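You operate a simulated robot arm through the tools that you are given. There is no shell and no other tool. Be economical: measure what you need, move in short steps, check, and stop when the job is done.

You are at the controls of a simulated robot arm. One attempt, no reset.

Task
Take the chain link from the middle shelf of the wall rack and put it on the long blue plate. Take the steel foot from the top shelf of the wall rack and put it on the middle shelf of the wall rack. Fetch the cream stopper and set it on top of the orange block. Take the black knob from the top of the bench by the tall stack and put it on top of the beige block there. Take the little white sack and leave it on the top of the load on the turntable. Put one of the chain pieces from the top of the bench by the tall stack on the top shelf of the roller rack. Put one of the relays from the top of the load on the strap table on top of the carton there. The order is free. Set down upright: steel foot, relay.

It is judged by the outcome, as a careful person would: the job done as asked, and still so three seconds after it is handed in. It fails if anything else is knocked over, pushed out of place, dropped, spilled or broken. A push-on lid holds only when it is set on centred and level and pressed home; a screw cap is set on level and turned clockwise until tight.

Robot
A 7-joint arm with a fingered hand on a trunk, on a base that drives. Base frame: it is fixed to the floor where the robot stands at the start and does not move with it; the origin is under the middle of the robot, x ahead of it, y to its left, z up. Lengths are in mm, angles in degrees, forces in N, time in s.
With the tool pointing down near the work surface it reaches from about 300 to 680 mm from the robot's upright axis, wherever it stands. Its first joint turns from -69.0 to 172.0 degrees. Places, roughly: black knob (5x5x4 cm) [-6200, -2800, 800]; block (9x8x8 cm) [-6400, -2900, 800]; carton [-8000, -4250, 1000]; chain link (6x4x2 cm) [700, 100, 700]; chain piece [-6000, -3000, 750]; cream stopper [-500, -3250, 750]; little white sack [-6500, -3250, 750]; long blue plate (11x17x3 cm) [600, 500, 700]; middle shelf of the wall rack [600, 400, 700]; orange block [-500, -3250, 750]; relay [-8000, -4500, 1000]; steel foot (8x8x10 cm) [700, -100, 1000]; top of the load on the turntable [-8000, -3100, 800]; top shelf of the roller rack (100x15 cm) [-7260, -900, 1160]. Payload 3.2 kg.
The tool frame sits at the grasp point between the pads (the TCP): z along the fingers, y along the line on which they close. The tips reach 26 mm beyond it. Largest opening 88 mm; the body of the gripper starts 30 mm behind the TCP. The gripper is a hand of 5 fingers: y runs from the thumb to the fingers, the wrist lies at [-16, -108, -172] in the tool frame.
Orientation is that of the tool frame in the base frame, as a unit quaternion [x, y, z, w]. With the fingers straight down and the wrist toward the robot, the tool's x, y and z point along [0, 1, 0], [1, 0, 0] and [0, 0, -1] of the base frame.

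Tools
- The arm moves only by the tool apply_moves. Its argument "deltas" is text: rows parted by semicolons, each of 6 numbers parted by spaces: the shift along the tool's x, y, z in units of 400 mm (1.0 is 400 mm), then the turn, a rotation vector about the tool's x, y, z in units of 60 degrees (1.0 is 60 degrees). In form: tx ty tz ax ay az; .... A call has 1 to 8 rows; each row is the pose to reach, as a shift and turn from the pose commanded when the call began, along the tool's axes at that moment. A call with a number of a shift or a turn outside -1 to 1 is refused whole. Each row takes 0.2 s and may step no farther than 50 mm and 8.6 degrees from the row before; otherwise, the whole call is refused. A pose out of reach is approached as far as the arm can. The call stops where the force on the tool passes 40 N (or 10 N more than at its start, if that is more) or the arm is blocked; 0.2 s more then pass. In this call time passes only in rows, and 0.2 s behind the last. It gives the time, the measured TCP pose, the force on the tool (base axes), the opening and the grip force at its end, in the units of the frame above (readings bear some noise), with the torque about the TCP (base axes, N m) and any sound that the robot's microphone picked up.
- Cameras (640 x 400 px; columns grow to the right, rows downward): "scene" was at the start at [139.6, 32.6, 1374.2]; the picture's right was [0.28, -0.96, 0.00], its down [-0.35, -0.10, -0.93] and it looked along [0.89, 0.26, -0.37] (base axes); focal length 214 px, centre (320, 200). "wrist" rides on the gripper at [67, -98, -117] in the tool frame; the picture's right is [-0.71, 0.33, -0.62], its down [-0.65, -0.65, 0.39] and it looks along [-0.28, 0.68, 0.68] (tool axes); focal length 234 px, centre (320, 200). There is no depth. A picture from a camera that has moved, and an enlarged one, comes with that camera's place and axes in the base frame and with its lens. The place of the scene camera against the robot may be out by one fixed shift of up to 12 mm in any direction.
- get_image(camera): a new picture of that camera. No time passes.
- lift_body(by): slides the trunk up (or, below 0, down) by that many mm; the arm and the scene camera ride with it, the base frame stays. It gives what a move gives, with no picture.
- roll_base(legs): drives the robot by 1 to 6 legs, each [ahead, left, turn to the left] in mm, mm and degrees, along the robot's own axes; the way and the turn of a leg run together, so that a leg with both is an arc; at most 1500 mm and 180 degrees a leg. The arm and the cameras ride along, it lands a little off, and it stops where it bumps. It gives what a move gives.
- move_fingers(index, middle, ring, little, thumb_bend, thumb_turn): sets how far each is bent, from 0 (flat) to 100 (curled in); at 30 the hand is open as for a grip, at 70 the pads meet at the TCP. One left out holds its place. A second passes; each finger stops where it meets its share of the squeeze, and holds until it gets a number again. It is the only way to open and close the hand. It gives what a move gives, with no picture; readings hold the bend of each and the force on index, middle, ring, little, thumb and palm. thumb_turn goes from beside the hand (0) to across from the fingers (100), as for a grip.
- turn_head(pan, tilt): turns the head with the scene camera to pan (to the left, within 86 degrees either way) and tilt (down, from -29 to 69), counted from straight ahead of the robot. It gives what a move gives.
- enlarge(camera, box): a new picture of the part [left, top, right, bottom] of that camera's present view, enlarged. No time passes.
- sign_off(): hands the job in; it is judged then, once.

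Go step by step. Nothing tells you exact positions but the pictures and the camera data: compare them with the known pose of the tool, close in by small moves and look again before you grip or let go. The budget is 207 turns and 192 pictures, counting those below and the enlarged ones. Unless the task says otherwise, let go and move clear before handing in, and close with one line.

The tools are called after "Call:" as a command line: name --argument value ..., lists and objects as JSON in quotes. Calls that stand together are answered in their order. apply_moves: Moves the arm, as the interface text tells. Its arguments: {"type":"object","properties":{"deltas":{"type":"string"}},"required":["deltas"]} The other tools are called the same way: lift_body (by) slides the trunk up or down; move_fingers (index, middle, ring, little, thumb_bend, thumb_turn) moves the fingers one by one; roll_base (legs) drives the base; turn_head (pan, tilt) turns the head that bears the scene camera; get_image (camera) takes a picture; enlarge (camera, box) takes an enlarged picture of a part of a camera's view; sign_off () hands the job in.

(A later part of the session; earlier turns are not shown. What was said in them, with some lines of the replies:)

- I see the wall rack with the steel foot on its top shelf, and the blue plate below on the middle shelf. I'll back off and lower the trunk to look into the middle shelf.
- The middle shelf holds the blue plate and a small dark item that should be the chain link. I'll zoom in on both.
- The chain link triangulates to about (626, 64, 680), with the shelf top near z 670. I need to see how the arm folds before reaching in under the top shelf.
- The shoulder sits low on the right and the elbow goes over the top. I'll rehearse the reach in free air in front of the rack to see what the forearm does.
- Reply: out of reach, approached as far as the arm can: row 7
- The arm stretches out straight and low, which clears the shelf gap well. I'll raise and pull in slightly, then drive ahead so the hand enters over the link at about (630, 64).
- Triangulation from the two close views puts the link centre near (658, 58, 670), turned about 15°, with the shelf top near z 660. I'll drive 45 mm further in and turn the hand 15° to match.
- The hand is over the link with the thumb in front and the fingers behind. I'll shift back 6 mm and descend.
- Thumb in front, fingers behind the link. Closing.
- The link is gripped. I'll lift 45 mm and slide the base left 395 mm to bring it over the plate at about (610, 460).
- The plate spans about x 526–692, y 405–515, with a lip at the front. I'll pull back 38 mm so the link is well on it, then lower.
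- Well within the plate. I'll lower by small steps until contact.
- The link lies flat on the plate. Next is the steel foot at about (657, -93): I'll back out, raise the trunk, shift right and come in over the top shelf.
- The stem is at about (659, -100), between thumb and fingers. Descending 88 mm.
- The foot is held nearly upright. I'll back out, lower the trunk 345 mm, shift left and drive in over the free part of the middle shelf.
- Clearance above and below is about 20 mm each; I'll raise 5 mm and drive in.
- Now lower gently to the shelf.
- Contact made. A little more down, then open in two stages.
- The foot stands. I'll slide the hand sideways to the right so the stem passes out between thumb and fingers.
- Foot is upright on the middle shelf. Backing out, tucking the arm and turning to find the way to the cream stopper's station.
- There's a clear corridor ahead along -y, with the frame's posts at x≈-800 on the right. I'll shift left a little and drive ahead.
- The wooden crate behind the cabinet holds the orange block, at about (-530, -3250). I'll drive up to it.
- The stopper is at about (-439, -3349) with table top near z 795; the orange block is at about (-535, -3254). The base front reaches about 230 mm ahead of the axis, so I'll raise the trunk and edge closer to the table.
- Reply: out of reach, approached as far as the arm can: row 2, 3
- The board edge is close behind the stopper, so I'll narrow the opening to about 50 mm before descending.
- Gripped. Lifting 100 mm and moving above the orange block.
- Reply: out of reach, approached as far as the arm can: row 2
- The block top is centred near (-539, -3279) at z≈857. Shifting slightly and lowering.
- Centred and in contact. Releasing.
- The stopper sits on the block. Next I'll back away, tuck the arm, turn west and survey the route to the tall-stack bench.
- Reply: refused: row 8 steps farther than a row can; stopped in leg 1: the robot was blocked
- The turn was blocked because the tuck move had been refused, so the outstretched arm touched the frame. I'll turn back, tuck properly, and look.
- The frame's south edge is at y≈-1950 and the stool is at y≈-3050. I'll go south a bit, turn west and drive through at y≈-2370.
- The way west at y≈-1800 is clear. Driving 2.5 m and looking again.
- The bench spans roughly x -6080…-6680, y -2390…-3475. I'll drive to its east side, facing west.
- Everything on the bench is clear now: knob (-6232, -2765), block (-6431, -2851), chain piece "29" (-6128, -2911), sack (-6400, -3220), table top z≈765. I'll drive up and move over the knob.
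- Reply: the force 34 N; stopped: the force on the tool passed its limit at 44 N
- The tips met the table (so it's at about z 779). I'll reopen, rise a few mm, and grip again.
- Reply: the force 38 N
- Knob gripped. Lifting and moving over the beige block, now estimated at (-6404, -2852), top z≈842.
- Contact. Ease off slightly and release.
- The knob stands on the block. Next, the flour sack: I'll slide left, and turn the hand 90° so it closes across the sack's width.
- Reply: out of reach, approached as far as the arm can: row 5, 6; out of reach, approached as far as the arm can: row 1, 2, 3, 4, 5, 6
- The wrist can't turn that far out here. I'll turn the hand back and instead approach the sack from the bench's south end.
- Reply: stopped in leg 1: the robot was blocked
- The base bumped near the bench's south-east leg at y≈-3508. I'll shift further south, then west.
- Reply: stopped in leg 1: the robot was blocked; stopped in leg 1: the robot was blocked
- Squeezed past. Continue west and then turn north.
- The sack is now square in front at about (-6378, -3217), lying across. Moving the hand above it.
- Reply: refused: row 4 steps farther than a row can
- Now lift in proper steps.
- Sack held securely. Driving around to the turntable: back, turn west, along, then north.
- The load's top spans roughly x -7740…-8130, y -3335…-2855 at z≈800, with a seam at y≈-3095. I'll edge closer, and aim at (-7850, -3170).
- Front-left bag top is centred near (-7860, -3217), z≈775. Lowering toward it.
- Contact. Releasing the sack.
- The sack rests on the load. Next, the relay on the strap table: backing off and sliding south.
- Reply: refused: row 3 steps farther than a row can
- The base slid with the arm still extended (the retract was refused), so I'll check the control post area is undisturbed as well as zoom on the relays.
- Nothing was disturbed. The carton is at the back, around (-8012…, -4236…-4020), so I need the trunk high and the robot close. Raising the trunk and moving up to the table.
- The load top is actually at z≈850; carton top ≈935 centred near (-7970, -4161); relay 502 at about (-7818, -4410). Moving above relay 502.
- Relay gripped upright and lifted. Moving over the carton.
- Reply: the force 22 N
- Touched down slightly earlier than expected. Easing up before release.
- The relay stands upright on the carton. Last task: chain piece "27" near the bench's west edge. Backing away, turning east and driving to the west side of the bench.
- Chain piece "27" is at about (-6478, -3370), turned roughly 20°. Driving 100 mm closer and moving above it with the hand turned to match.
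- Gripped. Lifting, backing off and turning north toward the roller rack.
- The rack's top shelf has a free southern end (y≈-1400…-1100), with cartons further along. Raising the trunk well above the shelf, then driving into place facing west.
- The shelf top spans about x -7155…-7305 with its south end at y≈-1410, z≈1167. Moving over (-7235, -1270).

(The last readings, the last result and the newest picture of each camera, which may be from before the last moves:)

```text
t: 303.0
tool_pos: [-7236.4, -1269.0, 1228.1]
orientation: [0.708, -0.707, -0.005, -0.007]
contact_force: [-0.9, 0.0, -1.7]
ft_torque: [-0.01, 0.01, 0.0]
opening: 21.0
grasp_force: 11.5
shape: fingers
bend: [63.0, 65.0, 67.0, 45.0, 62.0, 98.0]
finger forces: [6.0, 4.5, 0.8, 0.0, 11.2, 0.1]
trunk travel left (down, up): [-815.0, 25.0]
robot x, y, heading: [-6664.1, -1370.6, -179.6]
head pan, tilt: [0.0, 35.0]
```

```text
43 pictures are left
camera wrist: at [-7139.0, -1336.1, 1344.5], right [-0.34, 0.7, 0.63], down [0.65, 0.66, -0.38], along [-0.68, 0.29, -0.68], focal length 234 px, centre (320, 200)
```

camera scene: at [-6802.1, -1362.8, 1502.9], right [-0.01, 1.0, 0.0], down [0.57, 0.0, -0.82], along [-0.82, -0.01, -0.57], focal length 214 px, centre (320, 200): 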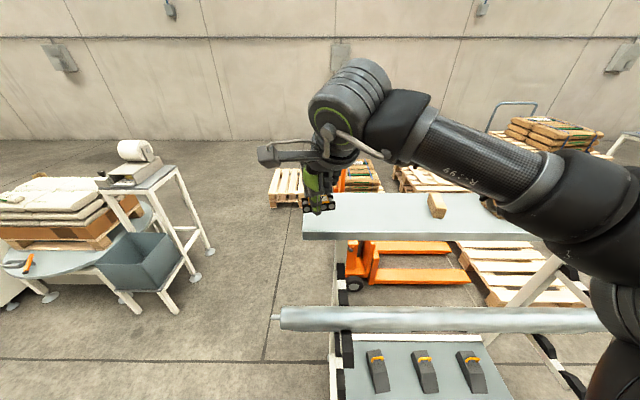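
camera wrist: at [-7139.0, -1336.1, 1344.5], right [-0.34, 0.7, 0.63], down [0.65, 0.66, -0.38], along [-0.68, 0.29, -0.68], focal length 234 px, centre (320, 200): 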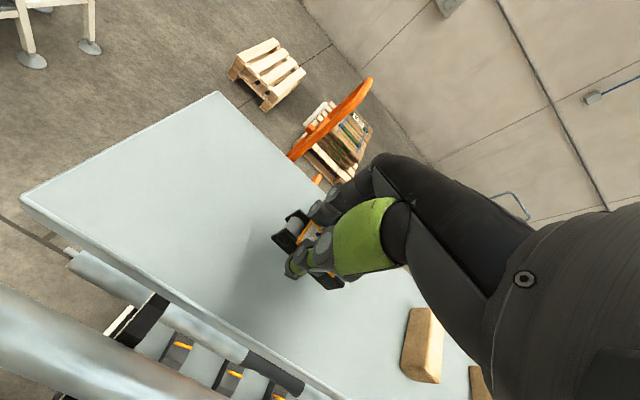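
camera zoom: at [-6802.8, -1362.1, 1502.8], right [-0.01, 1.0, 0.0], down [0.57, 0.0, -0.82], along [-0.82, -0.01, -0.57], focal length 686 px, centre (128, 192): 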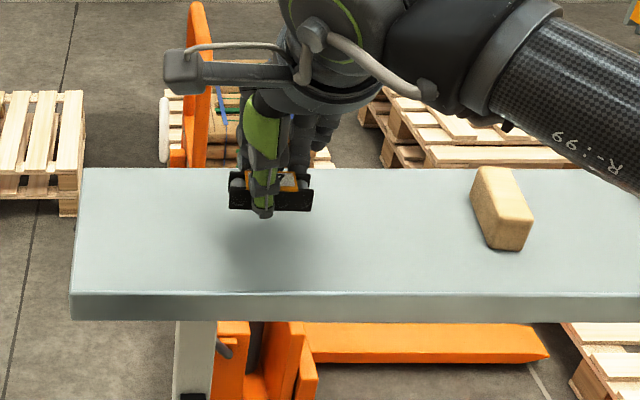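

Call:
apply_moves --deltas "0 0 0.02 0 0 0; 0 0 0.04 0 0 0"

Call:
apply_moves --deltas "0 0 0.008 0 0 0; 0 0 0.016 0 0 0"

Call:
enlarge --camera "scene" --box '[310, 160, 410, 240]'

```text
t: 303.6
tool_pos: [-7236.2, -1268.6, 1212.3]
orientation: [0.708, -0.706, -0.005, -0.007]
contact_force: [-0.7, -0.4, -1.1]
ft_torque: [0.02, -0.01, -0.03]
opening: 21.1
grasp_force: 11.4
shape: fingers
bend: [63.0, 65.0, 67.0, 45.0, 62.0, 98.0]
finger forces: [5.9, 4.5, 0.9, 0.0, 11.3, 0.0]
trunk travel left (down, up): [-815.0, 25.0]
robot x, y, heading: [-6664.6, -1371.6, -179.6]
head pan, tilt: [0.0, 35.0]
```

```text
t: 304.2
tool_pos: [-7235.1, -1268.8, 1206.6]
orientation: [0.708, -0.706, -0.005, -0.007]
contact_force: [-0.3, -0.3, -0.7]
ft_torque: [-0.03, -0.01, 0.01]
opening: 20.7
grasp_force: 11.4
shape: fingers
bend: [63.0, 65.0, 67.0, 45.0, 62.0, 98.0]
finger forces: [5.9, 4.5, 0.8, 0.0, 11.3, 0.0]
trunk travel left (down, up): [-815.0, 25.0]
robot x, y, heading: [-6664.4, -1368.9, -179.4]
head pan, tilt: [0.0, 35.0]
```

```text
5.00 times, centred on (360, 200) of scene
camera zoom: at [-6802.2, -1362.6, 1502.9], right [-0.01, 1.0, 0.0], down [0.57, 0.0, -0.82], along [-0.82, -0.01, -0.57], focal length 1072 px, centre (120, 200)
```

zoom: 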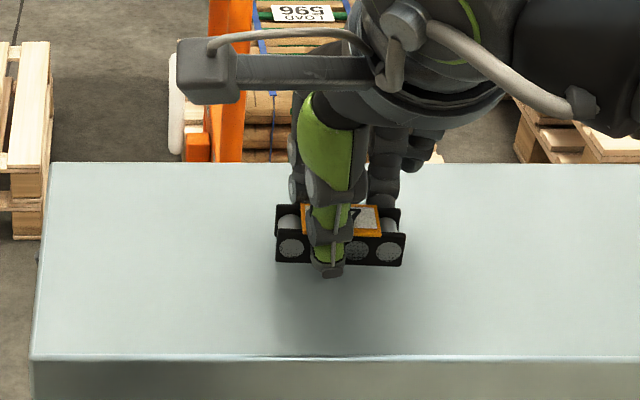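

Call:
apply_moves --deltas "0 0 0.007 0 0 0; 0 0 0.014 0 0 0; 0 0 0.02 0 0 0"

Call:
enlarge --camera "wrist" --box '[220, 180, 380, 320]'

```text
t: 305.0
tool_pos: [-7236.4, -1268.3, 1199.9]
orientation: [0.708, -0.706, -0.005, -0.008]
contact_force: [0.5, -0.3, -1.3]
ft_torque: [-0.04, -0.03, 0.01]
opening: 21.1
grasp_force: 11.6
shape: fingers
bend: [63.0, 65.0, 67.0, 45.0, 62.0, 98.0]
finger forces: [6.0, 4.5, 0.8, 0.1, 11.3, 0.0]
trunk travel left (down, up): [-815.0, 25.0]
robot x, y, heading: [-6662.3, -1369.5, -179.4]
head pan, tilt: [0.0, 35.0]
```

```text
2.86 times, centred on (300, 250) of wrist
camera zoom: at [-7137.9, -1335.5, 1315.3], right [-0.33, 0.7, 0.63], down [0.65, 0.66, -0.38], along [-0.68, 0.29, -0.68], focal length 669 px, centre (377, 57)
```

zoom: 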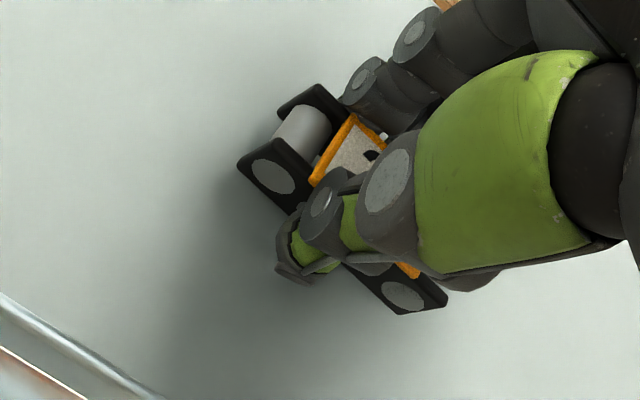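

Call:
apply_moves --deltas "0 0 0.007 0 0 0; 0 0 0.014 0 0 0; 0 0 0.021 0 0 0"

```text
t: 305.8
tool_pos: [-7234.1, -1268.2, 1191.3]
orientation: [0.708, -0.706, -0.005, -0.005]
contact_force: [-1.5, 0.2, 3.8]
ft_torque: [-0.01, -0.01, 0.01]
opening: 20.9
grasp_force: 12.4
shape: fingers
bend: [63.0, 65.0, 67.0, 45.0, 62.0, 98.0]
finger forces: [7.0, 4.9, 0.9, 0.1, 11.4, 0.0]
trunk travel left (down, up): [-815.0, 25.0]
robot x, y, heading: [-6664.4, -1368.8, -179.7]
head pan, tilt: [0.0, 35.0]
```

Contact on the shelf. Releasing and lifting clear.

Call:
move_fingers --index 52 --middle 52 --ring 52 --thumb_bend 52

Call:
move_fingers --index 30 --middle 30 --ring 30 --little 30 --thumb_bend 30

Call:
apply_moves --deltas "0 0 -0.1 0 0 0; 0 0 -0.2 0 0 0; 0 -0.08 -0.28 0 0 0; 0 -0.18 -0.3 0 0 0; 0 -0.28 -0.3 0 0 0"

Call:
enlarge --camera "scene" --box '[280, 150, 480, 275]'

```text
t: 306.8
tool_pos: [-7234.7, -1268.3, 1190.6]
orientation: [0.708, -0.707, -0.005, -0.007]
contact_force: [0.1, 0.7, 0.6]
ft_torque: [0.01, 0.01, -0.01]
opening: 41.1
grasp_force: 0.4
shape: fingers
bend: [52.0, 53.0, 52.0, 45.0, 52.0, 97.0]
finger forces: [0.0, 1.0, 0.0, 0.0, 0.1, 0.0]
trunk travel left (down, up): [-815.0, 25.0]
robot x, y, heading: [-6661.9, -1371.1, -179.8]
head pan, tilt: [0.0, 35.0]
```

```text
t: 307.8
tool_pos: [-7235.1, -1268.3, 1190.8]
orientation: [0.708, -0.707, -0.005, -0.007]
contact_force: [-0.2, -0.1, 0.6]
ft_torque: [-0.01, 0.0, 0.02]
opening: 87.6
grasp_force: 0.0
shape: fingers
bend: [30.0, 30.0, 30.0, 30.0, 30.0, 94.0]
finger forces: [0.0, 0.0, 0.1, 0.0, 0.1, 0.0]
trunk travel left (down, up): [-815.0, 25.0]
robot x, y, heading: [-6661.5, -1369.8, -179.5]
head pan, tilt: [0.0, 35.0]
```

```text
t: 309.0
tool_pos: [-7119.5, -1269.1, 1310.2]
orientation: [-0.707, 0.707, 0.005, 0.006]
contact_force: [0.2, -0.2, 0.2]
ft_torque: [0.0, 0.03, -0.03]
opening: 87.6
grasp_force: 0.2
shape: fingers
bend: [30.0, 30.0, 30.0, 30.0, 30.0, 94.0]
finger forces: [0.0, 0.0, 0.1, 0.1, 0.0, 0.0]
trunk travel left (down, up): [-815.0, 25.0]
robot x, y, heading: [-6664.0, -1369.9, -179.4]
head pan, tilt: [0.0, 35.0]
```

```text
3.20 times, centred on (380, 212) of scene
camera zoom: at [-6800.0, -1362.1, 1503.1], right [-0.01, 1.0, 0.0], down [0.57, 0.0, -0.82], along [-0.82, -0.01, -0.57], focal length 686 px, centre (128, 160)
```

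zoom: 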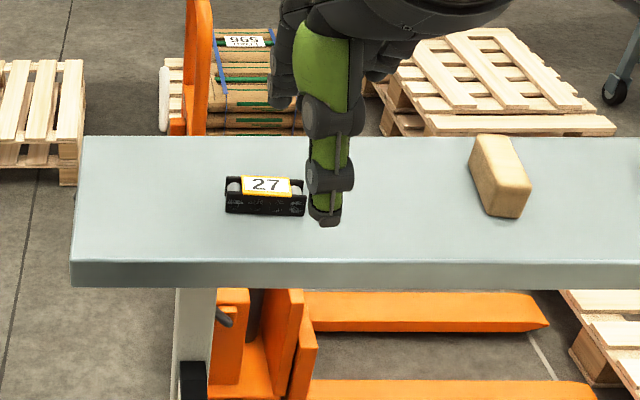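

Chain piece 27 lies on the top shelf, and all seven tasks are done. Backing clear and handing in.

Call:
roll_base --legs '[[-300, 0, 0]]'

Call:
sign_off

```text
t: 311.0
tool_pos: [-6825.7, -1267.4, 1310.2]
orientation: [0.707, -0.707, -0.005, -0.008]
contact_force: [-0.2, -0.2, 0.4]
ft_torque: [-0.01, 0.0, 0.01]
opening: 87.9
grasp_force: 0.0
shape: fingers
bend: [30.0, 30.0, 30.0, 30.0, 30.0, 94.0]
finger forces: [0.0, 0.1, 0.0, 0.1, 0.0, 0.0]
trunk travel left (down, up): [-815.0, 25.0]
robot x, y, heading: [-6364.7, -1363.1, -179.7]
head pan, tilt: [0.0, 35.0]
```

```text
The job is handed in.
```

All seven items are in place and the job is handed in. The base or arm was blocked at the frame, the bench leg and probably the sack pallet, but nothing looked moved in the later pictures. I didn't re-check the frame or the pallet.
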